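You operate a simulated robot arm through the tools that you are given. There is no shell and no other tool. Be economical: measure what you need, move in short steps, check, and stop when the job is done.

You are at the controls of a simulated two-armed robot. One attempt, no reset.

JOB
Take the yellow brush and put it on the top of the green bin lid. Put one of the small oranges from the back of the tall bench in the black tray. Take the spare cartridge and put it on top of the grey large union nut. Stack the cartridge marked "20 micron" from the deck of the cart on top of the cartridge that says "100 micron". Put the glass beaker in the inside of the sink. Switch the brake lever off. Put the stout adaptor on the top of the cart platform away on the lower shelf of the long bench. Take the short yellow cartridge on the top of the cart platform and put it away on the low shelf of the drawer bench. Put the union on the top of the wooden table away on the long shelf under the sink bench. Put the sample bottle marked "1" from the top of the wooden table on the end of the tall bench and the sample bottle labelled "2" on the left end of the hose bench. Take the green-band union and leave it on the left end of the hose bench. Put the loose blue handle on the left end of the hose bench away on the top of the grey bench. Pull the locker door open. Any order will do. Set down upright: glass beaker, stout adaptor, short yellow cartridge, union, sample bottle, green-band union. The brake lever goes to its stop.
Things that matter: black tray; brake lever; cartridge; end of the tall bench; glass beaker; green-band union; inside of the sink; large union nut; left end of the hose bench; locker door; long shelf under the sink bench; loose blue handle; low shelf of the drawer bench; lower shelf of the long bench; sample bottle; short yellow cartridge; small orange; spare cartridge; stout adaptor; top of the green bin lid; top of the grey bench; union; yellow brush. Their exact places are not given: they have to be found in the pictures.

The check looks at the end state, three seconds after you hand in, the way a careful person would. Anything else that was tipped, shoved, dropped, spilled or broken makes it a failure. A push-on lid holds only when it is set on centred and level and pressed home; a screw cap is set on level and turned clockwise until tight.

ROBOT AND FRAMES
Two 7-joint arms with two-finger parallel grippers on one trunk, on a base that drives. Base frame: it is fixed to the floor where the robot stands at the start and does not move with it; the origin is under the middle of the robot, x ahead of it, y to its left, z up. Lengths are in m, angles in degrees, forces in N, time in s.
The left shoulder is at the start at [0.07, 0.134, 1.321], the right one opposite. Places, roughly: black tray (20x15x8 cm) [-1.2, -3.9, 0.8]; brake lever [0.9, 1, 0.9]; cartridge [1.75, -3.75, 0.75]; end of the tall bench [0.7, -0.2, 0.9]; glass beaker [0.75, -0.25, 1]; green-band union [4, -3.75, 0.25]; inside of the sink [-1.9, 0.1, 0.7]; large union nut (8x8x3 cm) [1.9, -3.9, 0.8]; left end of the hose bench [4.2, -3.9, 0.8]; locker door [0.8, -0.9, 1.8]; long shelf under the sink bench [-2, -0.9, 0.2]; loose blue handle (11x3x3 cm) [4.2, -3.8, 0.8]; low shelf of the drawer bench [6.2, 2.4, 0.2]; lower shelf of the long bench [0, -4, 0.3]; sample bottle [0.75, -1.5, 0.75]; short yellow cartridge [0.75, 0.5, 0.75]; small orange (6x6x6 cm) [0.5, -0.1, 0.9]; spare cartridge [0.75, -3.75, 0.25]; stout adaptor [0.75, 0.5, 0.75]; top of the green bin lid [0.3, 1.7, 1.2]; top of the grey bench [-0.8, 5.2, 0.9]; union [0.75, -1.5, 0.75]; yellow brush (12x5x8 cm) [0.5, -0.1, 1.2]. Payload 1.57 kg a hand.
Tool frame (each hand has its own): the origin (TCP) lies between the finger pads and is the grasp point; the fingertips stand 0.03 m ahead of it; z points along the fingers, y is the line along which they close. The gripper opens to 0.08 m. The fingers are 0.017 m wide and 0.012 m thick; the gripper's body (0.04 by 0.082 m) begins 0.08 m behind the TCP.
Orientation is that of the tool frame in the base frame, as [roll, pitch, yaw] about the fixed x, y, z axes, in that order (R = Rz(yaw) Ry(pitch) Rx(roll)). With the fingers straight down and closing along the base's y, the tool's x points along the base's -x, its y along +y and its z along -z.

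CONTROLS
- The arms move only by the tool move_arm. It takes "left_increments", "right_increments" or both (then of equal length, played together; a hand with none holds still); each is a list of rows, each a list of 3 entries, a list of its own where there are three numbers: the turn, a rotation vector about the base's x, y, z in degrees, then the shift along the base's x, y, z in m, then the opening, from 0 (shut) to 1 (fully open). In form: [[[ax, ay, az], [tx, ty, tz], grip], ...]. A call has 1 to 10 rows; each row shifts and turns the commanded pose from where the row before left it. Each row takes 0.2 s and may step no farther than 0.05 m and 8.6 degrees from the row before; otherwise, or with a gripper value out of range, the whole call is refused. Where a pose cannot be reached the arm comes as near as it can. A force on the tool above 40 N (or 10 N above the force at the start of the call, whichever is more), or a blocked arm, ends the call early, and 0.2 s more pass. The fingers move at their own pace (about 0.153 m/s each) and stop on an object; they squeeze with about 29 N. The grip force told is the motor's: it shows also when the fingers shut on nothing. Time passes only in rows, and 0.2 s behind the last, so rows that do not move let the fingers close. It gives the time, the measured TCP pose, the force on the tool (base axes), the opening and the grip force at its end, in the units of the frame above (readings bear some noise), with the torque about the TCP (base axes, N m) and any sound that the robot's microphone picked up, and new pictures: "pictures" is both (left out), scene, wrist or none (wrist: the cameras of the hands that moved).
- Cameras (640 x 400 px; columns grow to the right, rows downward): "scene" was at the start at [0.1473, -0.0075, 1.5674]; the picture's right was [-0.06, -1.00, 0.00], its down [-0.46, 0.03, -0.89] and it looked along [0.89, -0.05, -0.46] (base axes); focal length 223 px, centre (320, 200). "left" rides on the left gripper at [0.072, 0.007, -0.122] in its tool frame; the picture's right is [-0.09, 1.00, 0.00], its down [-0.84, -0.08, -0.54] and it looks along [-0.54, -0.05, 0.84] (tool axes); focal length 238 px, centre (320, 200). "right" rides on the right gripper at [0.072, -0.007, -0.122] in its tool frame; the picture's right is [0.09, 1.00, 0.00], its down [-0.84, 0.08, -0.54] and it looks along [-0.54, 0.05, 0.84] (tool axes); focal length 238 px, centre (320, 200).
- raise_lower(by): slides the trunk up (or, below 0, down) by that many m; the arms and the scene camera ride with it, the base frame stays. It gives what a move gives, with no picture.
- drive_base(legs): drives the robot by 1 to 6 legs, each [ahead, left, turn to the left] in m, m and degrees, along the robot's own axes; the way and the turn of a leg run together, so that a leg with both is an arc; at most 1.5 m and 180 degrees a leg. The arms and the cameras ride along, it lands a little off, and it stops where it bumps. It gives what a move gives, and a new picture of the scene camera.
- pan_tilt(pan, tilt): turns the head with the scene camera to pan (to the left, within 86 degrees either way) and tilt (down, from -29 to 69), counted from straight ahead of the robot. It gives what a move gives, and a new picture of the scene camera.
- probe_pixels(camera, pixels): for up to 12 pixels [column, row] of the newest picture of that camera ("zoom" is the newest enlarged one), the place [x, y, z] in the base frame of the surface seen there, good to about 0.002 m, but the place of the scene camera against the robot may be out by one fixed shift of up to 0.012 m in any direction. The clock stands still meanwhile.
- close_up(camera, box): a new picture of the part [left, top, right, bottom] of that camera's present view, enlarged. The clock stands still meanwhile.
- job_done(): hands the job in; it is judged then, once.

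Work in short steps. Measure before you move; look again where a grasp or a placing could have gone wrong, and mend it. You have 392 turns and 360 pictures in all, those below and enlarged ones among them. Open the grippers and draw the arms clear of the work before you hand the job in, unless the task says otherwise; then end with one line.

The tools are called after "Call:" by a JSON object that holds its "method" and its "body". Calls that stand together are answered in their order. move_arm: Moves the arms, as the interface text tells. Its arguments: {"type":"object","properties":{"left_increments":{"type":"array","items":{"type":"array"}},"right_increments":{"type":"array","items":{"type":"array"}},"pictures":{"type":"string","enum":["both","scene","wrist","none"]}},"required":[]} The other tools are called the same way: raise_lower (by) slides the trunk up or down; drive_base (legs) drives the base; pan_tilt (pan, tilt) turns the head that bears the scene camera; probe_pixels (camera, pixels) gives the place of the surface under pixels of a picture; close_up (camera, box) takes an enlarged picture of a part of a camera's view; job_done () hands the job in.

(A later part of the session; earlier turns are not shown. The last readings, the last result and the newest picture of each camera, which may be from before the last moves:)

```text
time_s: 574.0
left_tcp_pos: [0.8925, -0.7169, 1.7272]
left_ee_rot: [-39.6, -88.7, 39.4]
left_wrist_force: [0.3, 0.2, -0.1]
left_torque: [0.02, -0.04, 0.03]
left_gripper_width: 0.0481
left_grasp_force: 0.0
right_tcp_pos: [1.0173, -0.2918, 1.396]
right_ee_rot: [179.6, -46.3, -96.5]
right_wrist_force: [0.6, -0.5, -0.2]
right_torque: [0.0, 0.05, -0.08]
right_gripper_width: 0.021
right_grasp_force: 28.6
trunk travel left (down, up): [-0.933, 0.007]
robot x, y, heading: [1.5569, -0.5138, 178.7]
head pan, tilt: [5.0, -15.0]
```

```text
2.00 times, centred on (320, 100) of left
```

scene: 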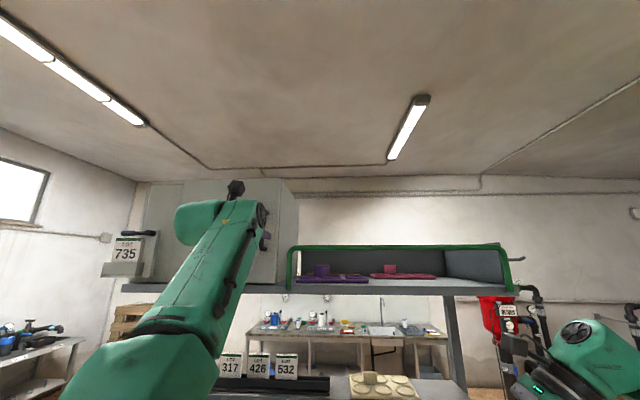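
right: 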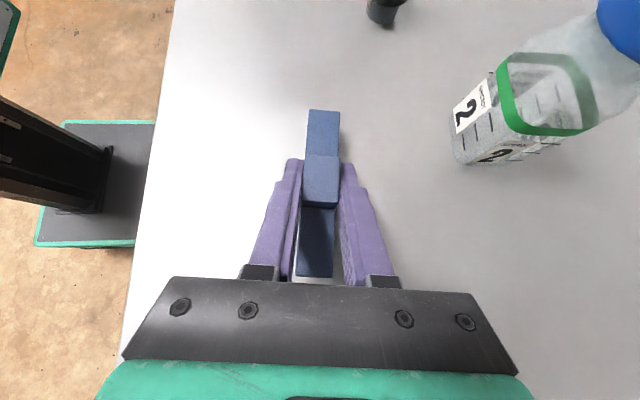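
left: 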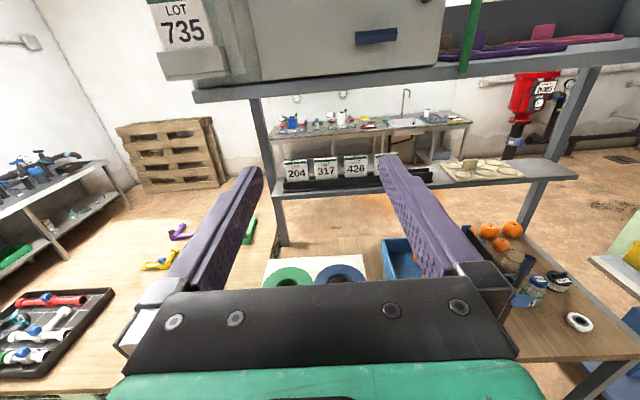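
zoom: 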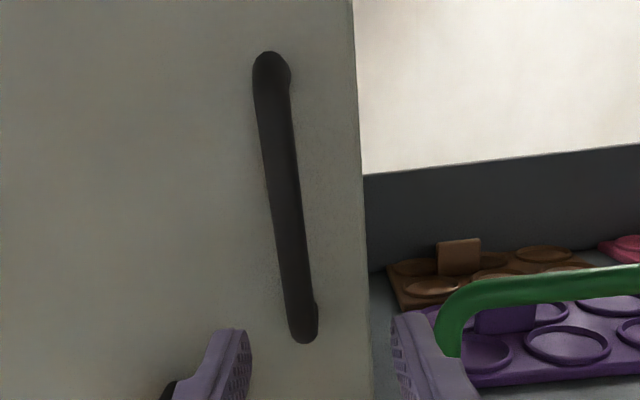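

Shift left 8 mm and advance 0.09, then close.

Call:
{"method": "drive_base", "body": {"legs": [[0, 0.0085, 0], [0.089, 0, 0]]}}

Call:
{"method": "close_up", "body": {"camera": "left", "box": [160, 0, 480, 200]}}

```text
time_s: 575.5
left_tcp_pos: [0.8023, -0.721, 1.7237]
left_ee_rot: [-84.0, -89.1, 84.1]
left_wrist_force: [-1.4, 0.2, -0.1]
left_torque: [0.01, 0.03, 0.02]
left_gripper_width: 0.048
left_grasp_force: 0.1
right_tcp_pos: [0.9249, -0.2973, 1.3922]
right_ee_rot: [-179.7, -46.3, -96.9]
right_wrist_force: [1.2, 0.6, 0.5]
right_torque: [0.04, -0.01, -0.02]
right_gripper_width: 0.021
right_grasp_force: 29.5
trunk travel left (down, up): [-0.933, 0.007]
robot x, y, heading: [1.4753, -0.5155, 179.0]
head pan, tilt: [5.0, -15.0]
stopped in leg 2: the force on the tool passed its limit at 223 N (the readings are from after the stop); the commanded pose is now the measured one
```

scene: 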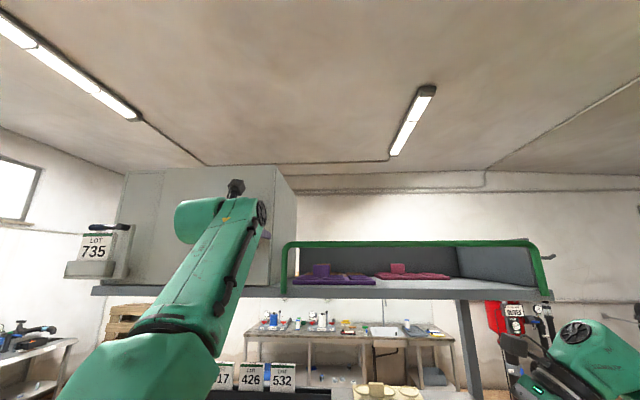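

```text
2.00 times, centred on (320, 100) of left
```

zoom: 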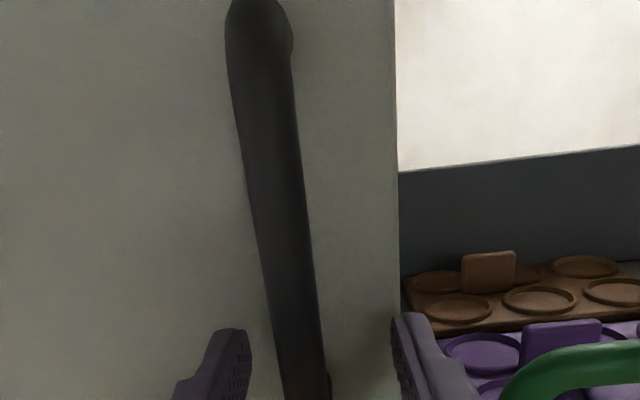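

A brief bump against the door; the handle is between the fingers. Close on it.

Call:
{"method": "move_arm", "body": {"left_increments": [[[0, 0, 0], [0.005, 0, 0], 0.4], [[0, 0, 0], [0, 0, 0], 0], [[0, 0, 0], [0, 0, 0], 0], [[0, 0, 0], [0, 0, 0], 0]], "pictures": "wrist"}}

```text
time_s: 576.5
left_tcp_pos: [0.808, -0.7277, 1.7245]
left_ee_rot: [-76.0, -89.2, 76.0]
left_wrist_force: [-1.9, -5.5, -0.2]
left_torque: [0.38, -0.01, -0.03]
left_gripper_width: 0.0134
left_grasp_force: 30.1
right_tcp_pos: [0.9261, -0.3025, 1.3935]
right_ee_rot: [-179.9, -46.0, -96.8]
right_wrist_force: [0.2, 0.3, -0.8]
right_torque: [0.01, 0.01, -0.03]
right_gripper_width: 0.021
right_grasp_force: 29.2
trunk travel left (down, up): [-0.933, 0.007]
robot x, y, heading: [1.4691, -0.5165, 179.0]
head pan, tilt: [5.0, -15.0]
```

left: 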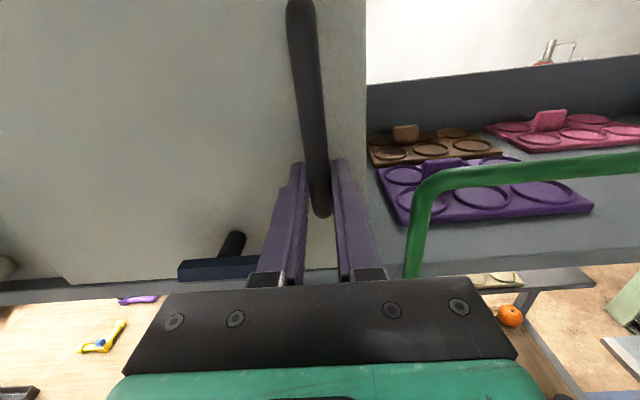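

Gripped the handle. Pull by driving an arc about the hinge ([0.755,-1.025]): first 6° as a test.

Call:
{"method": "drive_base", "body": {"legs": [[-0.053, 0.075, -6]]}}

Call:
{"method": "close_up", "body": {"camera": "left", "box": [0, 0, 640, 400]}}

```text
time_s: 577.6
left_tcp_pos: [0.8344, -0.7317, 1.7228]
left_ee_rot: [-74.6, -89.2, 68.5]
left_wrist_force: [-1.9, -5.0, 0.8]
left_torque: [0.44, 0.45, -0.07]
left_gripper_width: 0.0136
left_grasp_force: 30.0
right_tcp_pos: [0.9969, -0.3225, 1.3912]
right_ee_rot: [-179.6, -46.1, -103.0]
right_wrist_force: [-1.3, -0.1, -0.8]
right_torque: [0.0, -0.01, 0.02]
right_gripper_width: 0.0209
right_grasp_force: 29.4
trunk travel left (down, up): [-0.933, 0.007]
robot x, y, heading: [1.5198, -0.5976, 172.8]
head pan, tilt: [5.0, -15.0]
```

scene: 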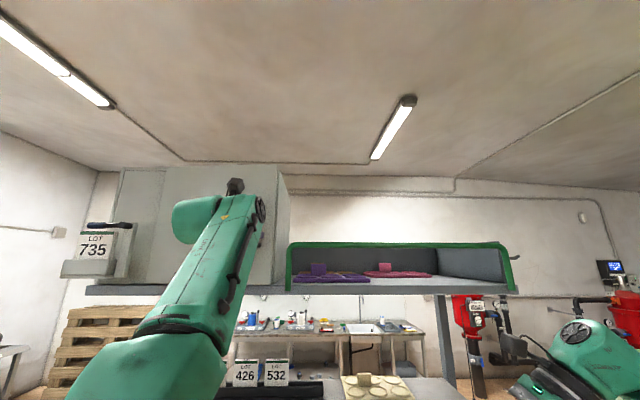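

```text
1.00 times, centred on (320, 200) of left (not enlarged: the box is as wide or as high as the picture)
```

zoom: 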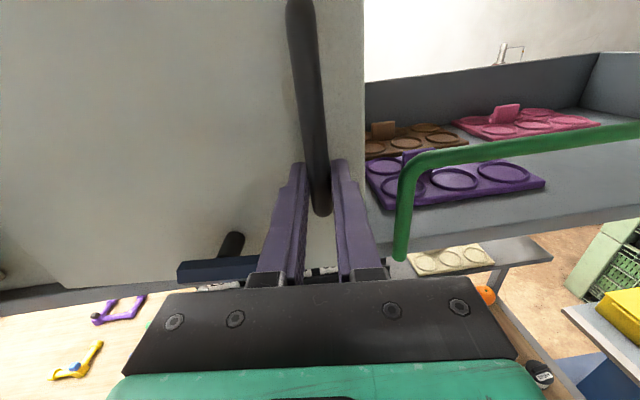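

The door swings freely. Continue 3 × 20°.

Call:
{"method": "drive_base", "body": {"legs": [[-0.1775, 0.249, -20], [-0.1775, 0.249, -20], [-0.1775, 0.249, -20]]}}

Call:
{"method": "close_up", "body": {"camera": "left", "box": [0, 0, 640, 400]}}

```text
time_s: 583.1
left_tcp_pos: [1.0441, -0.9494, 1.7252]
left_ee_rot: [-82.4, -88.7, 17.3]
left_wrist_force: [15.6, 4.8, -16.3]
left_torque: [-0.18, -0.56, -0.27]
left_gripper_width: 0.0139
left_grasp_force: 30.3
right_tcp_pos: [1.477, -0.8794, 1.39]
right_ee_rot: [-179.5, -46.6, -162.0]
right_wrist_force: [-0.2, 0.7, -0.1]
right_torque: [-0.01, -0.01, 0.01]
right_gripper_width: 0.0211
right_grasp_force: 28.6
trunk travel left (down, up): [-0.933, 0.007]
robot x, y, heading: [1.5002, -1.4728, 114.3]
head pan, tilt: [5.0, -15.0]
```

scene: 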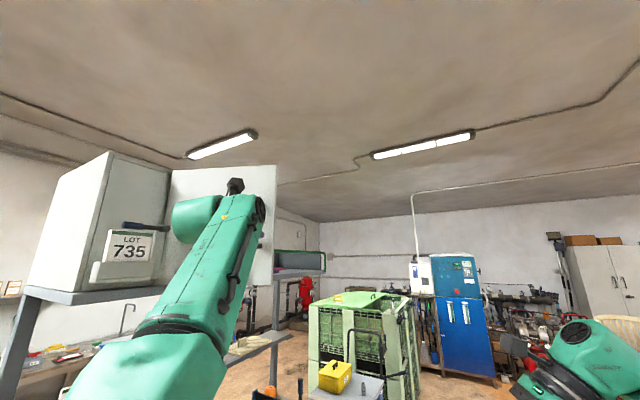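

```text
1.00 times, centred on (320, 200) of left (not enlarged: the box is as wide or as high as the picture)
```

zoom: 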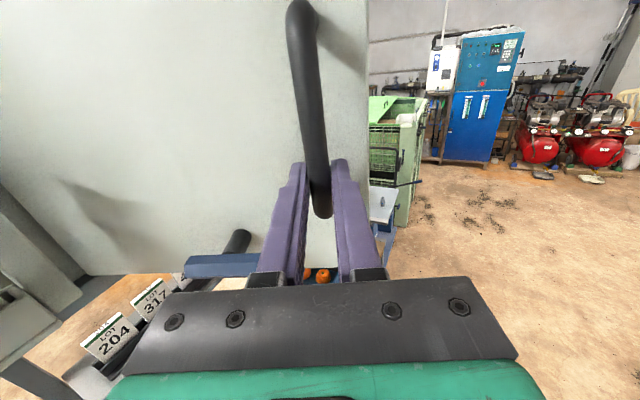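

Door is ~64° open. Go another 17° for a clearly open door.

Call:
{"method": "drive_base", "body": {"legs": [[-0.157, 0.204, -17]]}}

```text
time_s: 584.9
left_tcp_pos: [1.0491, -1.0476, 1.7258]
left_ee_rot: [-70.3, -89.0, -11.6]
left_wrist_force: [2.9, 0.1, -7.4]
left_torque: [0.2, -0.51, -0.16]
left_gripper_width: 0.014
left_grasp_force: 30.6
right_tcp_pos: [1.4864, -1.1035, 1.3908]
right_ee_rot: [-179.5, -46.3, -178.8]
right_wrist_force: [-0.4, -0.4, -0.5]
right_torque: [0.0, 0.05, 0.03]
right_gripper_width: 0.0207
right_grasp_force: 28.8
trunk travel left (down, up): [-0.933, 0.007]
robot x, y, heading: [1.3443, -1.6773, 97.2]
head pan, tilt: [5.0, -15.0]
```

scene: 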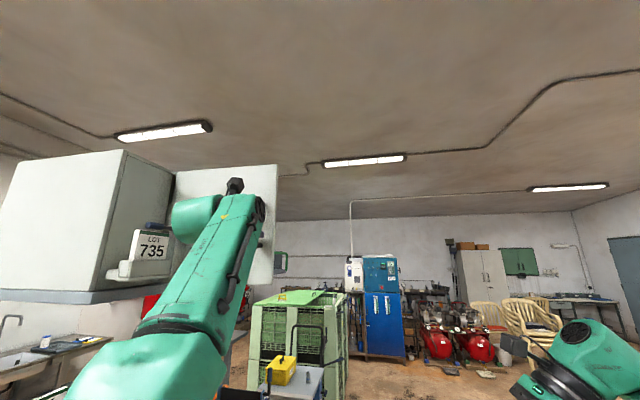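

Door open ~84°. Release and back straight off.

Call:
{"method": "move_arm", "body": {"left_increments": [[[0, 0, 0], [0, 0, 0], 0.4], [[0, 0, 0], [0, 0, 0], 0.6], [[0, 0, 0], [0, 0, 0], 0.6]], "pictures": "none"}}

Call:
{"method": "drive_base", "body": {"legs": [[-0.3, 0, 0], [0, -0.3, 0]]}}

Call:
{"method": "close_up", "body": {"camera": "left", "box": [0, 0, 640, 400]}}

```text
time_s: 585.7
left_tcp_pos: [1.0489, -1.0513, 1.7266]
left_ee_rot: [-61.4, -89.0, -20.5]
left_wrist_force: [0.3, 0.2, -0.5]
left_torque: [-0.01, 0.0, 0.0]
left_gripper_width: 0.0481
left_grasp_force: 0.0
right_tcp_pos: [1.4845, -1.1072, 1.393]
right_ee_rot: [-179.7, -46.2, -178.6]
right_wrist_force: [-0.1, 0.0, -1.2]
right_torque: [0.01, 0.0, 0.0]
right_gripper_width: 0.0207
right_grasp_force: 28.7
trunk travel left (down, up): [-0.933, 0.007]
robot x, y, heading: [1.3456, -1.6791, 97.3]
head pan, tilt: [5.0, -15.0]
```

```text
time_s: 589.5
left_tcp_pos: [1.3818, -1.3215, 1.7276]
left_ee_rot: [-54.6, -89.0, -27.3]
left_wrist_force: [-1.1, 0.2, -1.0]
left_torque: [-0.01, -0.01, -0.02]
left_gripper_width: 0.048
left_grasp_force: 0.1
right_tcp_pos: [1.8206, -1.3786, 1.3949]
right_ee_rot: [-179.9, -46.1, -178.7]
right_wrist_force: [-0.1, 0.6, -0.4]
right_torque: [-0.02, -0.03, -0.03]
right_gripper_width: 0.021
right_grasp_force: 29.2
trunk travel left (down, up): [-0.933, 0.007]
robot x, y, heading: [1.6812, -1.9443, 97.0]
head pan, tilt: [5.0, -15.0]
```

scene: 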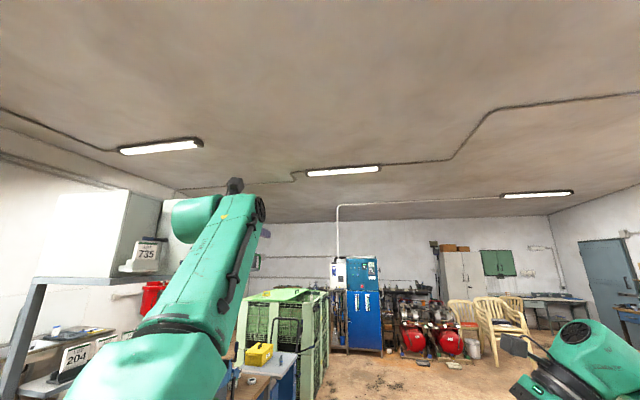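

```text
1.00 times, centred on (320, 200) of left (not enlarged: the box is as wide or as high as the picture)
```

zoom: 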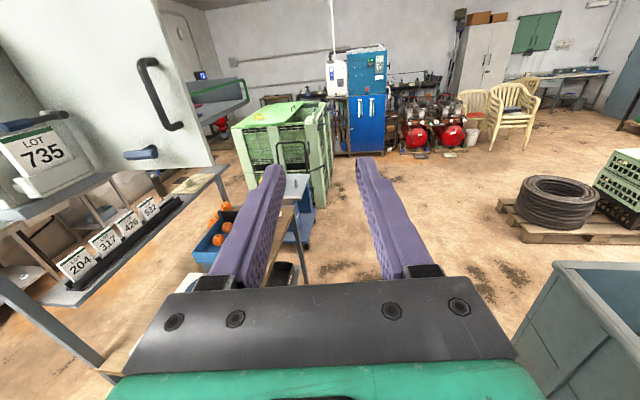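

The locker stands open. Lower the left arm back to its leaned posture.

Call:
{"method": "move_arm", "body": {"left_increments": [[[0, 0, 0], [0, 0, -0.045], 1], [[0, 0, 0], [0, 0, -0.045], 1], [[0, 0, 0], [0, 0, -0.045], 1], [[0, 0, 0], [0, 0, -0.045], 1], [[0, 0, 0], [0, 0, -0.045], 1], [[-7.15, -0.88, 0], [0, 0, -0.045], 1], [[-7.15, -0.88, 0], [0, 0, -0.045], 1], [[-7.15, -0.88, 0], [0, 0, -0.045], 1], [[-7.15, -0.88, 0], [0, 0, -0.045], 1], [[-7.15, -0.88, 0], [0, 0, -0.045], 1]], "pictures": "none"}}

Call:
{"method": "move_arm", "body": {"left_increments": [[[-7.15, -0.88, 0], [0, 0, -0.045], 1], [[0, 0, 0], [0, 0.015, -0.045], 1], [[0, 0, 0], [0, 0.015, -0.03], 1]], "pictures": "none"}}

Call:
{"method": "pan_tilt", "body": {"pan": 0, "tilt": 25}}

```text
time_s: 591.7
left_tcp_pos: [1.355, -1.31, 1.276]
left_ee_rot: [-177.9, -54.3, 96.0]
left_wrist_force: [-0.1, -0.3, 0.7]
left_torque: [0.02, 0.01, 0.0]
left_gripper_width: 0.0798
left_grasp_force: 0.0
left hand out of reach, approached as far as the arm can: row 3, 4, 6, 7, 8
right_tcp_pos: [1.8247, -1.3753, 1.3918]
right_ee_rot: [-179.7, -46.3, -178.8]
right_wrist_force: [0.4, 0.1, -0.3]
right_torque: [-0.01, 0.04, -0.01]
right_gripper_width: 0.0209
right_grasp_force: 28.8
trunk travel left (down, up): [-0.933, 0.007]
robot x, y, heading: [1.6832, -1.9476, 97.2]
head pan, tilt: [5.0, -15.0]
```

```text
time_s: 592.5
left_tcp_pos: [1.3596, -1.2796, 1.1558]
left_ee_rot: [-177.8, -47.2, 95.7]
left_wrist_force: [-0.3, 0.3, 0.4]
left_torque: [0.02, 0.0, 0.02]
left_gripper_width: 0.0801
left_grasp_force: 0.2
right_tcp_pos: [1.8222, -1.3751, 1.3927]
right_ee_rot: [-179.7, -46.2, -178.9]
right_wrist_force: [0.1, 0.5, -0.4]
right_torque: [0.01, 0.01, 0.01]
right_gripper_width: 0.0211
right_grasp_force: 28.9
trunk travel left (down, up): [-0.933, 0.007]
robot x, y, heading: [1.6838, -1.9463, 96.7]
head pan, tilt: [5.0, -15.0]
```

```text
time_s: 593.5
left_tcp_pos: [1.3597, -1.2818, 1.1573]
left_ee_rot: [-177.8, -47.3, 95.8]
left_wrist_force: [0.2, -0.4, -0.8]
left_torque: [0.03, -0.03, 0.04]
left_gripper_width: 0.08
left_grasp_force: 0.1
right_tcp_pos: [1.8233, -1.3757, 1.3926]
right_ee_rot: [-179.7, -46.2, -178.7]
right_wrist_force: [0.2, -1.1, -1.2]
right_torque: [0.0, 0.05, -0.04]
right_gripper_width: 0.0211
right_grasp_force: 28.6
trunk travel left (down, up): [-0.933, 0.007]
robot x, y, heading: [1.682, -1.9487, 96.9]
head pan, tilt: [0.0, 25.0]
```

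scene: 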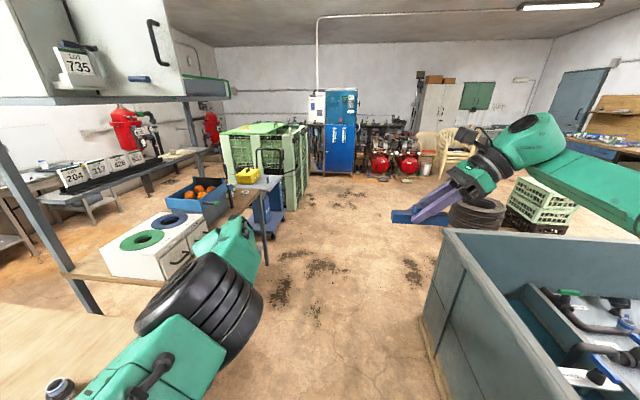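

Locker door hangs open. Next the union on the table with the left hand: turn to face −x and line up in front of it.

Call:
{"method": "drive_base", "body": {"legs": [[0, 0, 83], [-0.1, -0.67, 0]]}}

Call:
{"method": "raise_lower", "body": {"by": -0.25}}

Call:
{"method": "close_up", "body": {"camera": "left", "box": [0, 0, 640, 400]}}

```text
time_s: 600.7
left_tcp_pos: [1.0968, -1.5006, 1.1553]
left_ee_rot: [-178.0, -47.2, 176.5]
left_wrist_force: [0.3, -0.5, -0.4]
left_torque: [0.0, 0.03, -0.02]
left_gripper_width: 0.0801
left_grasp_force: 0.1
right_tcp_pos: [1.2641, -1.0597, 1.3937]
right_ee_rot: [-179.8, -46.2, -98.0]
right_wrist_force: [0.1, -0.1, -0.1]
right_torque: [0.01, -0.03, 0.04]
right_gripper_width: 0.0212
right_grasp_force: 29.2
trunk travel left (down, up): [-0.933, 0.007]
robot x, y, heading: [1.8018, -1.2849, 177.7]
head pan, tilt: [0.0, 25.0]
```

scene: 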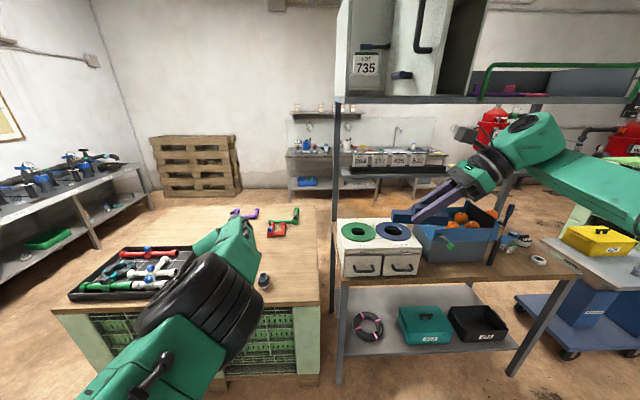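

```text
time_s: 603.3
left_tcp_pos: [1.097, -1.4994, 0.9061]
left_ee_rot: [-177.9, -47.3, 176.5]
left_wrist_force: [0.5, -0.4, 0.3]
left_torque: [-0.02, 0.02, 0.07]
left_gripper_width: 0.0799
left_grasp_force: 0.0
right_tcp_pos: [1.2645, -1.0573, 1.1422]
right_ee_rot: [-179.9, -46.2, -98.0]
right_wrist_force: [0.3, -0.9, -0.8]
right_torque: [-0.01, -0.06, -0.02]
right_gripper_width: 0.021
right_grasp_force: 29.2
trunk travel left (down, up): [-0.683, 0.257]
robot x, y, heading: [1.8033, -1.2899, 177.8]
head pan, tilt: [0.0, 25.0]
```

```text
1.00 times, centred on (320, 200) of left (not enlarged: the box is as wide or as high as the picture)
```

zoom: 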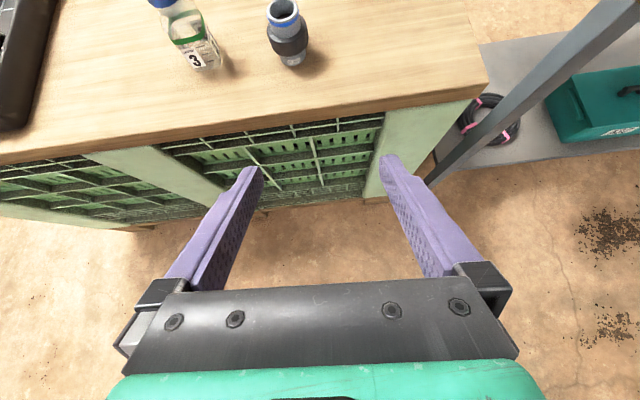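

Union seen at (287,35). Probe it.

Call:
{"method": "probe_pixels", "body": {"camera": "zoom", "pixels": [[268, 38], [306, 36], [288, 40], [293, 60], [283, 8], [270, 12], [299, 10], [200, 60], [320, 95]]}}

```text
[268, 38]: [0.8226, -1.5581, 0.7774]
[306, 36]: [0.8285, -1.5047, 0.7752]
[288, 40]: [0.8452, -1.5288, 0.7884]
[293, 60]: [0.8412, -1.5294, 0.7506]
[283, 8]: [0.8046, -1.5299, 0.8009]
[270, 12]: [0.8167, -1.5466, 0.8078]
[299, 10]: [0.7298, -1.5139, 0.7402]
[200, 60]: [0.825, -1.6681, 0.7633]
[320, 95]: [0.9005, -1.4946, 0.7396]
```

Union centre [0.818,-1.530], table z 0.740. Strafe left 0.041, lower 0.127, advance 0.277 and grip.

Call:
{"method": "drive_base", "body": {"legs": [[0, 0.0413, 0]]}}

Call:
{"method": "raise_lower", "body": {"by": -0.127}}

Call:
{"method": "drive_base", "body": {"legs": [[0.2, 0, 0]]}}

Call:
{"method": "close_up", "body": {"camera": "left", "box": [160, 40, 480, 240]}}

```text
time_s: 604.2
left_tcp_pos: [1.0954, -1.5371, 0.9068]
left_ee_rot: [-177.6, -47.3, 176.0]
left_wrist_force: [-0.5, 0.9, -0.5]
left_torque: [-0.02, -0.01, 0.05]
left_gripper_width: 0.08
left_grasp_force: 0.0
right_tcp_pos: [1.264, -1.0955, 1.1427]
right_ee_rot: [-179.6, -46.4, -98.1]
right_wrist_force: [0.2, 0.4, -0.5]
right_torque: [0.0, 0.0, 0.02]
right_gripper_width: 0.0211
right_grasp_force: 28.9
trunk travel left (down, up): [-0.683, 0.257]
robot x, y, heading: [1.8016, -1.3275, 177.9]
head pan, tilt: [0.0, 25.0]
```

scene: 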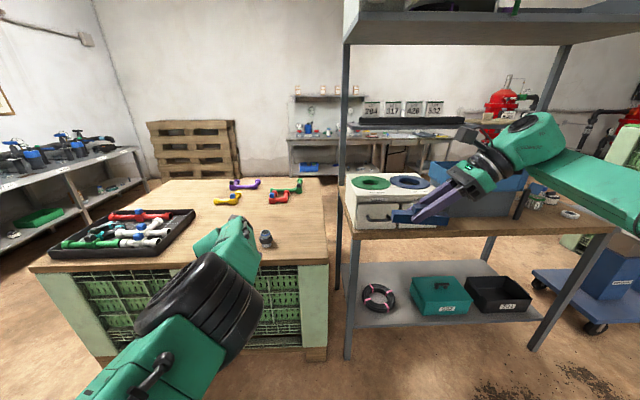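

```text
time_s: 605.7
left_tcp_pos: [1.0961, -1.5397, 0.7792]
left_ee_rot: [-177.8, -47.3, 176.3]
left_wrist_force: [0.1, -0.6, 0.7]
left_torque: [-0.02, 0.02, -0.01]
left_gripper_width: 0.0802
left_grasp_force: 0.0
right_tcp_pos: [1.2629, -1.0977, 1.0153]
right_ee_rot: [-179.8, -46.3, -98.1]
right_wrist_force: [-0.1, -0.3, -0.3]
right_torque: [0.0, 0.0, 0.03]
right_gripper_width: 0.0208
right_grasp_force: 29.1
trunk travel left (down, up): [-0.556, 0.384]
robot x, y, heading: [1.8025, -1.3307, 177.7]
head pan, tilt: [0.0, 25.0]
```

```text
time_s: 607.3
left_tcp_pos: [0.8955, -1.5327, 0.7814]
left_ee_rot: [-177.9, -47.2, 176.4]
left_wrist_force: [-0.2, 0.2, -0.6]
left_torque: [-0.03, -0.03, -0.02]
left_gripper_width: 0.08
left_grasp_force: 0.0
right_tcp_pos: [1.063, -1.092, 1.0167]
right_ee_rot: [-179.8, -46.3, -98.0]
right_wrist_force: [-0.3, -0.3, -1.3]
right_torque: [-0.03, -0.02, 0.03]
right_gripper_width: 0.0208
right_grasp_force: 29.0
trunk travel left (down, up): [-0.556, 0.384]
robot x, y, heading: [1.6039, -1.321, 177.6]
head pan, tilt: [0.0, 25.0]
```

scene: 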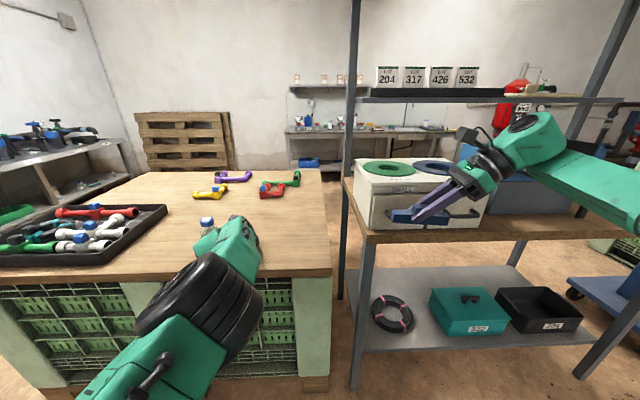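

```text
2.00 times, centred on (320, 140) of left
```

zoom: 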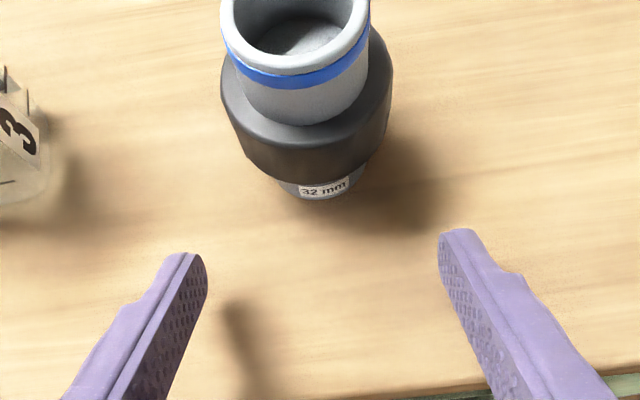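

Advance 0.076 with 6 mm left, then close.

Call:
{"method": "drive_base", "body": {"legs": [[0.076, 0.006, 0]]}}

Call:
{"method": "move_arm", "body": {"left_increments": [[[0, 0, 0], [0, 0, 0], 0.7], [[0, 0, 0], [0, 0, 0], 0.4], [[0, 0, 0], [0, 0, 0], 0.4], [[0, 0, 0], [0, 0, 0], 0.4]], "pictures": "wrist"}}

```text
time_s: 608.4
left_tcp_pos: [0.819, -1.5357, 0.7791]
left_ee_rot: [-177.9, -47.3, 176.3]
left_wrist_force: [-0.7, -0.3, -0.3]
left_torque: [-0.06, -0.02, 0.0]
left_gripper_width: 0.08
left_grasp_force: 0.1
right_tcp_pos: [0.9871, -1.0944, 1.0159]
right_ee_rot: [-179.7, -46.3, -98.0]
right_wrist_force: [-0.1, -0.4, -1.0]
right_torque: [-0.01, -0.02, 0.02]
right_gripper_width: 0.0208
right_grasp_force: 28.9
trunk travel left (down, up): [-0.556, 0.384]
robot x, y, heading: [1.5282, -1.3241, 177.9]
head pan, tilt: [0.0, 25.0]
```

scene: 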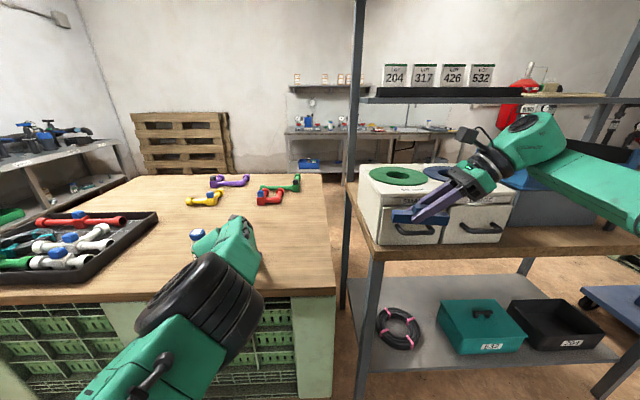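

```text
time_s: 609.4
left_tcp_pos: [0.8208, -1.5375, 0.7797]
left_ee_rot: [-177.9, -47.3, 176.6]
left_wrist_force: [-0.5, 0.0, 0.6]
left_torque: [0.05, 0.03, 0.02]
left_gripper_width: 0.0559
left_grasp_force: 28.3
right_tcp_pos: [0.9875, -1.0939, 1.016]
right_ee_rot: [-179.8, -46.4, -98.1]
right_wrist_force: [0.1, -0.3, 0.1]
right_torque: [0.01, 0.01, -0.01]
right_gripper_width: 0.0208
right_grasp_force: 29.4
trunk travel left (down, up): [-0.556, 0.384]
robot x, y, heading: [1.5278, -1.325, 177.9]
head pan, tilt: [0.0, 25.0]
```

left: 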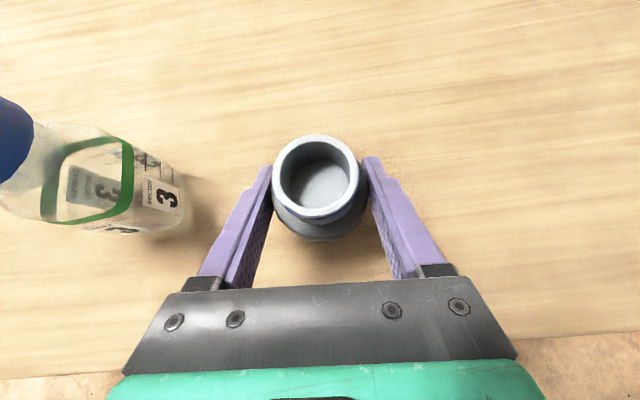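

Union gripped (0.056). Raise, back off, and drive round the south end of the table to the sink bench (heading stays −x).

Call:
{"method": "raise_lower", "body": {"by": 0.25}}

Call:
{"method": "drive_base", "body": {"legs": [[-0.3, 0, 2], [0, 1.0, 0], [0, 0.7, 0], [1.3, 0, 0], [1.3, 0, 0]]}}

Call:
{"method": "pan_tilt", "body": {"pan": -30, "tilt": 20}}

```text
time_s: 612.0
left_tcp_pos: [0.8207, -1.5359, 1.0295]
left_ee_rot: [-177.8, -47.3, 176.4]
left_wrist_force: [-0.2, -0.4, -1.8]
left_torque: [-0.02, 0.03, -0.02]
left_gripper_width: 0.0557
left_grasp_force: 29.1
right_tcp_pos: [0.9877, -1.0945, 1.266]
right_ee_rot: [-179.8, -46.2, -98.0]
right_wrist_force: [0.3, 0.2, 0.3]
right_torque: [0.0, 0.03, 0.0]
right_gripper_width: 0.0206
right_grasp_force: 29.2
trunk travel left (down, up): [-0.806, 0.134]
robot x, y, heading: [1.5289, -1.3232, 178.0]
head pan, tilt: [0.0, 25.0]
```

```text
time_s: 634.4
left_tcp_pos: [-1.4615, -3.2939, 1.0294]
left_ee_rot: [-177.9, -47.3, 179.6]
left_wrist_force: [0.4, 0.2, -1.3]
left_torque: [0.01, 0.02, 0.01]
left_gripper_width: 0.0553
left_grasp_force: 28.3
right_tcp_pos: [-1.3196, -2.843, 1.2651]
right_ee_rot: [-179.7, -46.2, -94.9]
right_wrist_force: [0.6, 0.5, -0.8]
right_torque: [-0.02, -0.03, 0.02]
right_gripper_width: 0.0212
right_grasp_force: 29.0
trunk travel left (down, up): [-0.806, 0.134]
robot x, y, heading: [-0.7705, -3.0455, -179.1]
head pan, tilt: [0.0, 25.0]
```

scene: 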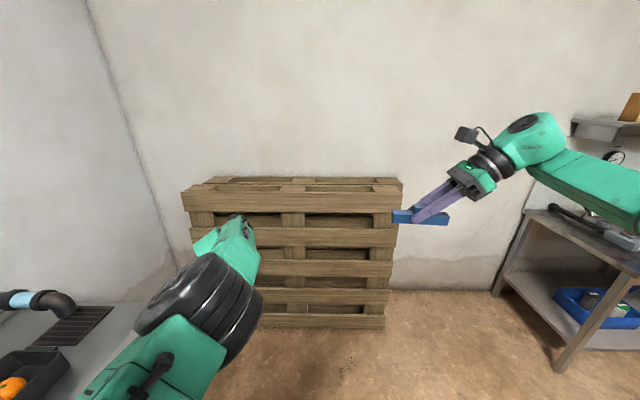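

```text
time_s: 635.3
left_tcp_pos: [-1.4643, -3.2936, 1.0287]
left_ee_rot: [-177.9, -47.3, 179.6]
left_wrist_force: [-0.8, 0.4, -1.6]
left_torque: [0.02, -0.02, -0.01]
left_gripper_width: 0.0556
left_grasp_force: 29.0
right_tcp_pos: [-1.3199, -2.8436, 1.2663]
right_ee_rot: [-179.8, -46.3, -95.0]
right_wrist_force: [0.2, -0.3, -0.2]
right_torque: [0.01, -0.01, 0.0]
right_gripper_width: 0.0209
right_grasp_force: 28.7
trunk travel left (down, up): [-0.806, 0.134]
robot x, y, heading: [-0.7684, -3.045, -178.8]
head pan, tilt: [-30.0, 20.0]
```

scene: 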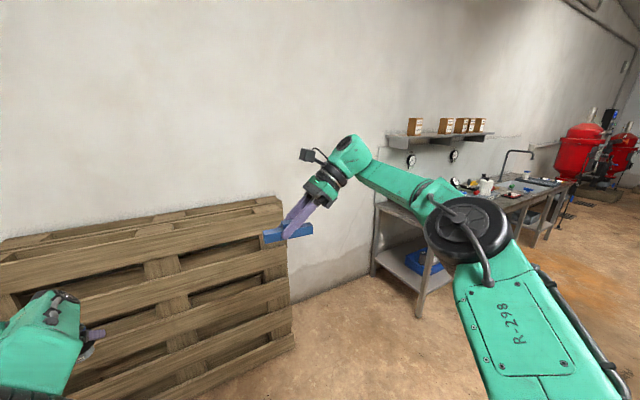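

Strafe right (north) ~2.2 m to face the sink bench.

Call:
{"method": "drive_base", "body": {"legs": [[-0.15, -1.1, 0], [0, -1.1, -1]]}}

Call:
{"method": "pan_tilt", "body": {"pan": 5, "tilt": 35}}

Call:
{"method": "close_up", "body": {"camera": "scene", "box": [160, 140, 480, 340]}}

```text
time_s: 646.1
left_tcp_pos: [-1.3169, -1.0902, 1.0284]
left_ee_rot: [-178.0, -47.3, 177.8]
left_wrist_force: [0.4, 0.2, -1.0]
left_torque: [-0.02, 0.02, -0.01]
left_gripper_width: 0.0554
left_grasp_force: 28.7
right_tcp_pos: [-1.1604, -0.646, 1.2664]
right_ee_rot: [-179.7, -46.2, -96.6]
right_wrist_force: [0.0, -0.5, -0.7]
right_torque: [-0.03, 0.05, 0.01]
right_gripper_width: 0.0205
right_grasp_force: 28.6
trunk travel left (down, up): [-0.806, 0.134]
robot x, y, heading: [-0.6169, -0.8669, 179.0]
head pan, tilt: [-30.0, 20.0]
```

scene: 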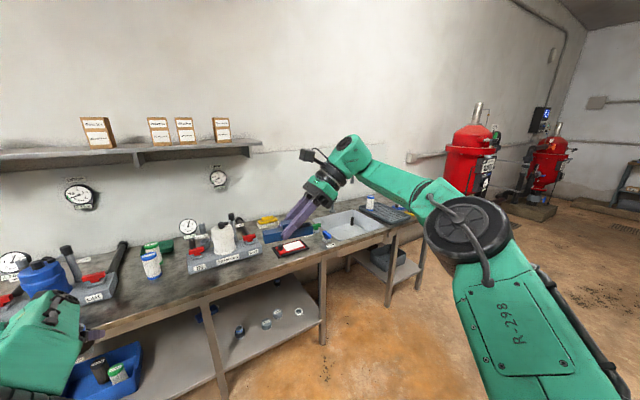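

```text
time_s: 647.2
left_tcp_pos: [-1.3174, -1.0904, 1.0285]
left_ee_rot: [-178.0, -47.2, 177.8]
left_wrist_force: [-0.3, 0.1, -0.6]
left_torque: [0.0, -0.03, 0.01]
left_gripper_width: 0.0555
left_grasp_force: 29.0
right_tcp_pos: [-1.1588, -0.6454, 1.266]
right_ee_rot: [-179.8, -46.2, -96.7]
right_wrist_force: [-0.3, 0.3, 0.3]
right_torque: [0.03, 0.03, 0.05]
right_gripper_width: 0.0209
right_grasp_force: 29.0
trunk travel left (down, up): [-0.806, 0.134]
robot x, y, heading: [-0.6122, -0.8646, 179.2]
head pan, tilt: [5.0, 35.0]
```

scene: 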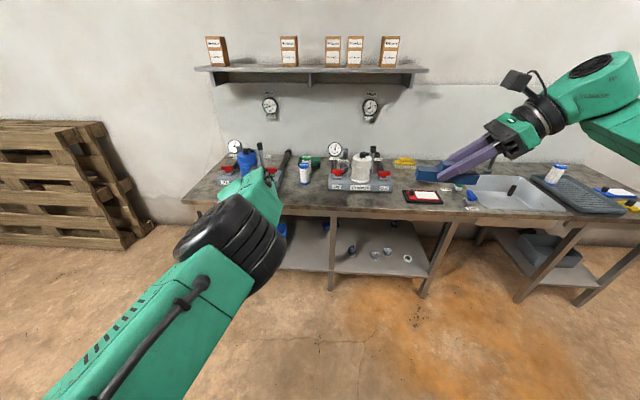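

```text
2.00 times, centred on (320, 240) of scene
```

zoom: 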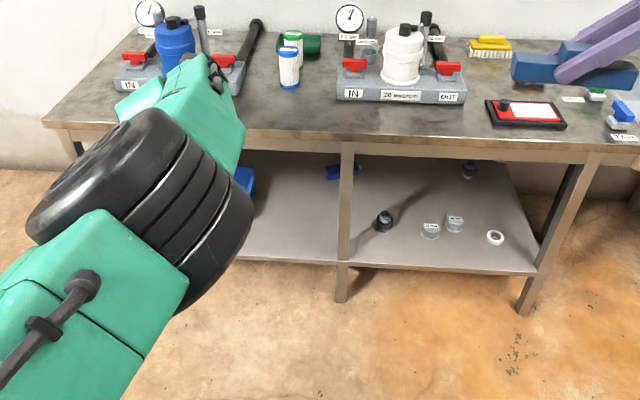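

The left bay of the lower shelf (zoom (295,220)) looks empty. Probe shelf and leg.

Call:
{"method": "probe_pixels", "body": {"camera": "zoom", "pixels": [[290, 200], [310, 245], [345, 200], [345, 280], [385, 225], [300, 255], [245, 185], [345, 165], [335, 175], [430, 200], [300, 140], [500, 200]]}}

```text
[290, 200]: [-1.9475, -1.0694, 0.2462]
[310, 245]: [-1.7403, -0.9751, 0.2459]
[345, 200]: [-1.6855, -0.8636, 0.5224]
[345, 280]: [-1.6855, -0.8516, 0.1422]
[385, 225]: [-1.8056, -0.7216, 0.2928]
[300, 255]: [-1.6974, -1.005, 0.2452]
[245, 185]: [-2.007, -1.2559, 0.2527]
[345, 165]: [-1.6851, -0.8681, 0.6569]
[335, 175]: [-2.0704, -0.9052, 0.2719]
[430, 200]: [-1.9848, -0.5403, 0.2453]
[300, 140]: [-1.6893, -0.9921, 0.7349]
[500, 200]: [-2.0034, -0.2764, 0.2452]
```

Shelf z≈0.243, leg at y −0.86. Turn 29° right so the right arm stays outside, and pre-position for placing at [-1.86,-1.03].

Call:
{"method": "drive_base", "body": {"legs": [[0, 0, -29], [-0.106, 0.5416, 0]]}}

Call:
{"method": "raise_lower", "body": {"by": -0.4}}

Call:
{"method": "raise_lower", "body": {"by": -0.25}}

Call:
{"method": "close_up", "body": {"camera": "left", "box": [0, 0, 640, 400]}}

```text
time_s: 651.8
left_tcp_pos: [-1.5126, -1.254, 1.0294]
left_ee_rot: [-177.8, -47.2, 149.1]
left_wrist_force: [-0.7, 0.2, -1.5]
left_torque: [0.0, -0.02, 0.01]
left_gripper_width: 0.0552
left_grasp_force: 29.2
right_tcp_pos: [-1.1623, -0.9381, 1.2653]
right_ee_rot: [-179.8, -46.3, -125.2]
right_wrist_force: [0.0, 0.1, -0.4]
right_torque: [-0.02, -0.03, -0.03]
right_gripper_width: 0.0209
right_grasp_force: 28.6
trunk travel left (down, up): [-0.806, 0.134]
robot x, y, heading: [-0.7888, -1.3903, 150.8]
head pan, tilt: [5.0, 35.0]
```

scene: 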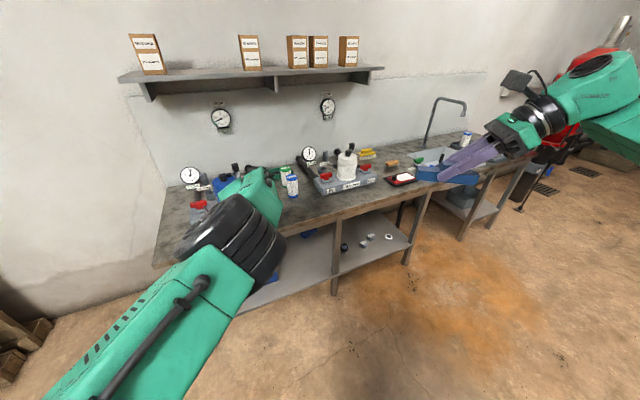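

```text
time_s: 655.6
left_tcp_pos: [-1.5137, -1.2544, 0.6293]
left_ee_rot: [-178.0, -47.3, 149.3]
left_wrist_force: [-0.4, -0.2, -1.1]
left_torque: [0.01, 0.0, 0.02]
left_gripper_width: 0.0557
left_grasp_force: 28.8
right_tcp_pos: [-1.1621, -0.9391, 0.8664]
right_ee_rot: [-179.8, -46.2, -125.2]
right_wrist_force: [0.4, -0.3, -0.3]
right_torque: [-0.01, -0.02, 0.0]
right_gripper_width: 0.0212
right_grasp_force: 28.9
trunk travel left (down, up): [-0.406, 0.534]
robot x, y, heading: [-0.7858, -1.3892, 150.7]
head pan, tilt: [5.0, 35.0]
```

```text
time_s: 658.2
left_tcp_pos: [-1.5136, -1.2547, 0.38]
left_ee_rot: [-178.1, -47.2, 149.2]
left_wrist_force: [-0.5, -0.2, -1.2]
left_torque: [-0.03, -0.04, 0.01]
left_gripper_width: 0.0553
left_grasp_force: 29.1
right_tcp_pos: [-1.1617, -0.9388, 0.6158]
right_ee_rot: [-179.8, -46.3, -125.2]
right_wrist_force: [-0.6, 0.4, -0.6]
right_torque: [-0.04, 0.0, 0.01]
right_gripper_width: 0.021
right_grasp_force: 29.1
trunk travel left (down, up): [-0.156, 0.784]
robot x, y, heading: [-0.7879, -1.3942, 150.4]
head pan, tilt: [5.0, 35.0]
```

```text
1.00 times, centred on (320, 200) of left (not enlarged: the box is as wide or as high as the picture)
```

zoom: 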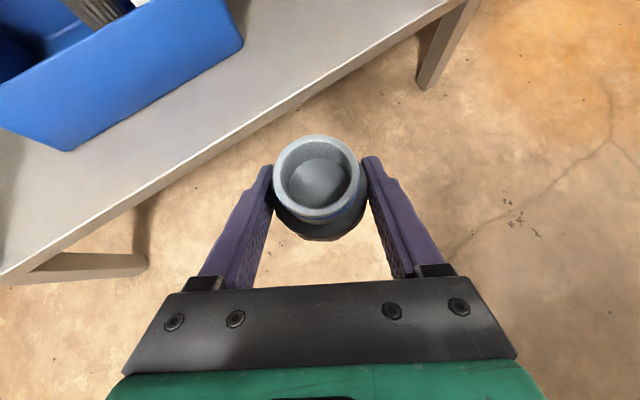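

Probe the blue tray corner and shelf edge/leg in this view.

Call:
{"method": "probe_pixels", "body": {"camera": "zoom", "pixels": [[240, 50], [65, 148], [300, 20], [280, 90], [440, 50], [330, 60], [400, 15], [215, 5]]}}

```text
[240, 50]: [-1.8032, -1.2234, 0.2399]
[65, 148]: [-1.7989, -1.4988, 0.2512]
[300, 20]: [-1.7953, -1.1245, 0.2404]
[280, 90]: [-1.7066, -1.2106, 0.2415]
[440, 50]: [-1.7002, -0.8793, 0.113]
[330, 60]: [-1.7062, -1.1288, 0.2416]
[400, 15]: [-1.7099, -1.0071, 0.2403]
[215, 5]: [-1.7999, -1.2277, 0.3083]
```

Place at [-1.82,-1.04]: strafe right 0.036, forward 0.372, then lower.

Call:
{"method": "drive_base", "body": {"legs": [[0, -0.036, 0], [0.372, 0, 0]]}}

Call:
{"method": "raise_lower", "body": {"by": -0.094}}

Call:
{"method": "close_up", "body": {"camera": "left", "box": [0, 0, 640, 400]}}

```text
time_s: 661.1
left_tcp_pos: [-1.8268, -1.0316, 0.3785]
left_ee_rot: [-178.1, -47.2, 148.9]
left_wrist_force: [0.4, 0.2, -1.6]
left_torque: [-0.01, -0.01, 0.02]
left_gripper_width: 0.0553
left_grasp_force: 28.5
right_tcp_pos: [-1.4743, -0.7165, 0.6157]
right_ee_rot: [-179.8, -46.1, -125.5]
right_wrist_force: [-0.1, 0.3, -0.8]
right_torque: [-0.01, 0.0, 0.02]
right_gripper_width: 0.021
right_grasp_force: 29.4
trunk travel left (down, up): [-0.156, 0.784]
robot x, y, heading: [-1.1005, -1.1703, 150.4]
head pan, tilt: [5.0, 35.0]
```

scene: 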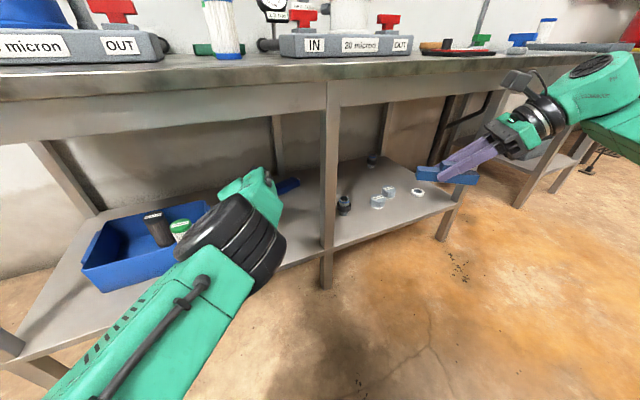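

```text
time_s: 662.3
left_tcp_pos: [-1.8275, -1.0316, 0.2857]
left_ee_rot: [-178.0, -47.3, 148.9]
left_wrist_force: [0.1, 0.2, -2.0]
left_torque: [-0.01, 0.02, 0.01]
left_gripper_width: 0.0556
left_grasp_force: 28.8
right_tcp_pos: [-1.4733, -0.7176, 0.5226]
right_ee_rot: [-179.9, -46.3, -125.6]
right_wrist_force: [0.0, 0.8, -0.3]
right_torque: [0.0, -0.01, 0.0]
right_gripper_width: 0.0208
right_grasp_force: 29.1
trunk travel left (down, up): [-0.062, 0.878]
robot x, y, heading: [-1.1035, -1.1725, 150.4]
head pan, tilt: [5.0, 35.0]
```

```text
1.00 times, centred on (320, 200) of left (not enlarged: the box is as wide or as high as the picture)
```

zoom: 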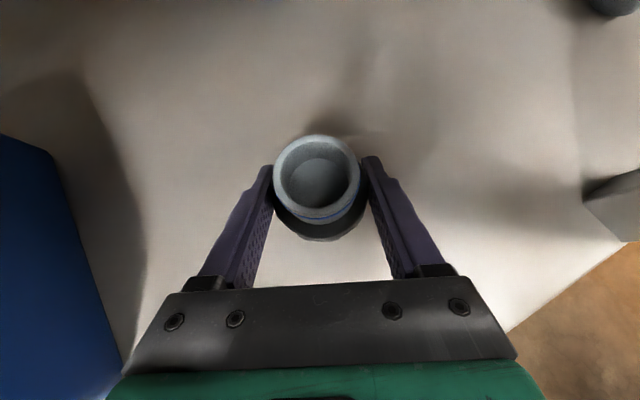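

Free spot. Final lowering to contact.

Call:
{"method": "raise_lower", "body": {"by": -0.004}}

Call:
{"method": "raise_lower", "body": {"by": -0.003}}

Call:
{"method": "raise_lower", "body": {"by": -0.002}}

```text
time_s: 662.9
left_tcp_pos: [-1.8272, -1.032, 0.2818]
left_ee_rot: [-178.0, -47.3, 148.9]
left_wrist_force: [0.0, 0.1, -1.0]
left_torque: [0.01, 0.01, 0.03]
left_gripper_width: 0.0553
left_grasp_force: 29.2
right_tcp_pos: [-1.4727, -0.7175, 0.5191]
right_ee_rot: [-179.8, -46.2, -125.5]
right_wrist_force: [0.0, 0.7, -0.9]
right_torque: [0.02, -0.02, -0.02]
right_gripper_width: 0.0208
right_grasp_force: 29.6
trunk travel left (down, up): [-0.058, 0.882]
robot x, y, heading: [-1.1031, -1.1696, 150.2]
head pan, tilt: [5.0, 35.0]
```

```text
time_s: 663.4
left_tcp_pos: [-1.8265, -1.0309, 0.2805]
left_ee_rot: [-177.9, -47.4, 148.9]
left_wrist_force: [0.5, 0.2, 4.4]
left_torque: [0.07, -0.07, 0.02]
left_gripper_width: 0.0552
left_grasp_force: 29.0
right_tcp_pos: [-1.4726, -0.7171, 0.516]
right_ee_rot: [-179.9, -46.2, -125.5]
right_wrist_force: [0.4, 0.2, -0.4]
right_torque: [0.0, -0.01, -0.01]
right_gripper_width: 0.0209
right_grasp_force: 28.8
trunk travel left (down, up): [-0.055, 0.885]
robot x, y, heading: [-1.1003, -1.1717, 150.5]
head pan, tilt: [5.0, 35.0]
```

```text
time_s: 663.9
left_tcp_pos: [-1.826, -1.0312, 0.2808]
left_ee_rot: [-177.8, -47.7, 148.8]
left_wrist_force: [0.4, -1.3, 13.3]
left_torque: [0.2, -0.23, -0.01]
left_gripper_width: 0.0556
left_grasp_force: 29.0
right_tcp_pos: [-1.4721, -0.7178, 0.5145]
right_ee_rot: [179.9, -46.3, -125.3]
right_wrist_force: [0.3, 0.4, -1.5]
right_torque: [-0.01, -0.01, -0.01]
right_gripper_width: 0.021
right_grasp_force: 29.2
trunk travel left (down, up): [-0.053, 0.887]
robot x, y, heading: [-1.1026, -1.1736, 150.2]
head pan, tilt: [5.0, 35.0]
```

Release, raise a little, and back out.

Call:
{"method": "move_arm", "body": {"left_increments": [[[0, 0, 0], [0, 0, 0], 0.8], [[0, 0, 0], [0, 0, 0], 1], [[0, 0, 0], [0, 0, 0], 1]], "pictures": "none"}}

Call:
{"method": "raise_lower", "body": {"by": 0.11}}

Call:
{"method": "drive_base", "body": {"legs": [[-0.55, 0, 0]]}}

Call:
{"method": "close_up", "body": {"camera": "scene", "box": [160, 140, 400, 300]}}

```text
time_s: 664.7
left_tcp_pos: [-1.8259, -1.0319, 0.276]
left_ee_rot: [-178.1, -47.2, 148.9]
left_wrist_force: [0.7, -0.3, -0.4]
left_torque: [0.03, -0.02, 0.02]
left_gripper_width: 0.08
left_grasp_force: 0.0
right_tcp_pos: [-1.4729, -0.7179, 0.5121]
right_ee_rot: [-179.8, -46.3, -125.6]
right_wrist_force: [0.8, -0.9, -1.0]
right_torque: [-0.03, -0.01, -0.03]
right_gripper_width: 0.0209
right_grasp_force: 29.1
trunk travel left (down, up): [-0.053, 0.887]
robot x, y, heading: [-1.1004, -1.1696, 150.4]
head pan, tilt: [5.0, 35.0]
```

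```text
time_s: 666.1
left_tcp_pos: [-1.8261, -1.032, 0.3867]
left_ee_rot: [-178.0, -47.3, 148.9]
left_wrist_force: [-0.9, -0.5, 0.4]
left_torque: [0.02, 0.01, 0.02]
left_gripper_width: 0.08
left_grasp_force: 0.0
right_tcp_pos: [-1.4735, -0.7168, 0.624]
right_ee_rot: [-179.8, -46.3, -125.6]
right_wrist_force: [-1.0, -0.2, -0.3]
right_torque: [0.01, 0.01, 0.02]
right_gripper_width: 0.021
right_grasp_force: 29.5
trunk travel left (down, up): [-0.163, 0.777]
robot x, y, heading: [-1.0997, -1.1757, 150.5]
head pan, tilt: [5.0, 35.0]
```

```text
time_s: 669.4
left_tcp_pos: [-1.3399, -1.3033, 0.3868]
left_ee_rot: [-177.9, -47.3, 148.2]
left_wrist_force: [0.2, -0.7, 0.6]
left_torque: [0.02, -0.01, 0.0]
left_gripper_width: 0.0799
left_grasp_force: 0.1
right_tcp_pos: [-0.9822, -0.9936, 0.6236]
right_ee_rot: [-179.8, -46.4, -126.3]
right_wrist_force: [0.1, 0.2, -0.8]
right_torque: [0.01, -0.01, 0.0]
right_gripper_width: 0.0207
right_grasp_force: 29.2
trunk travel left (down, up): [-0.163, 0.777]
robot x, y, heading: [-0.6132, -1.4514, 149.5]
head pan, tilt: [5.0, 35.0]
```

scene: 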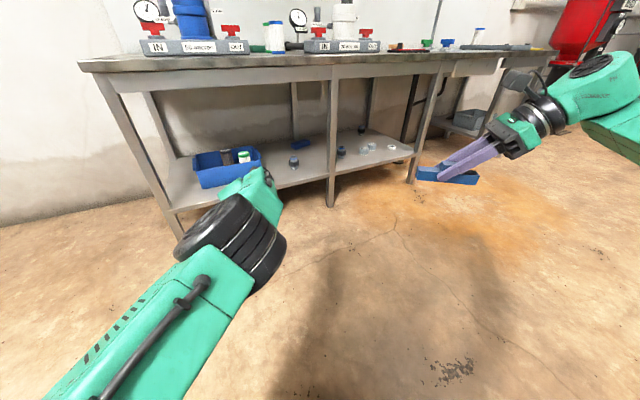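

```text
2.50 times, centred on (280, 220) of scene
```

zoom: 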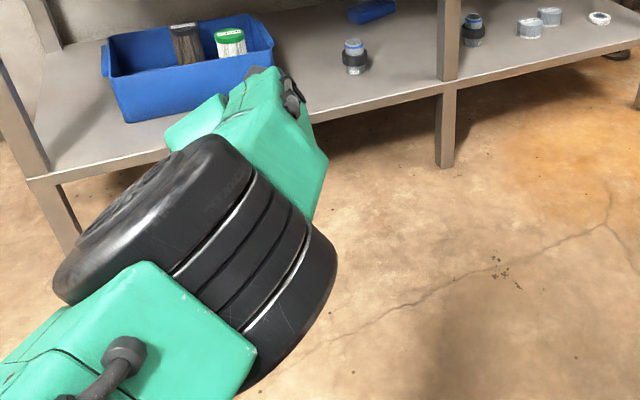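

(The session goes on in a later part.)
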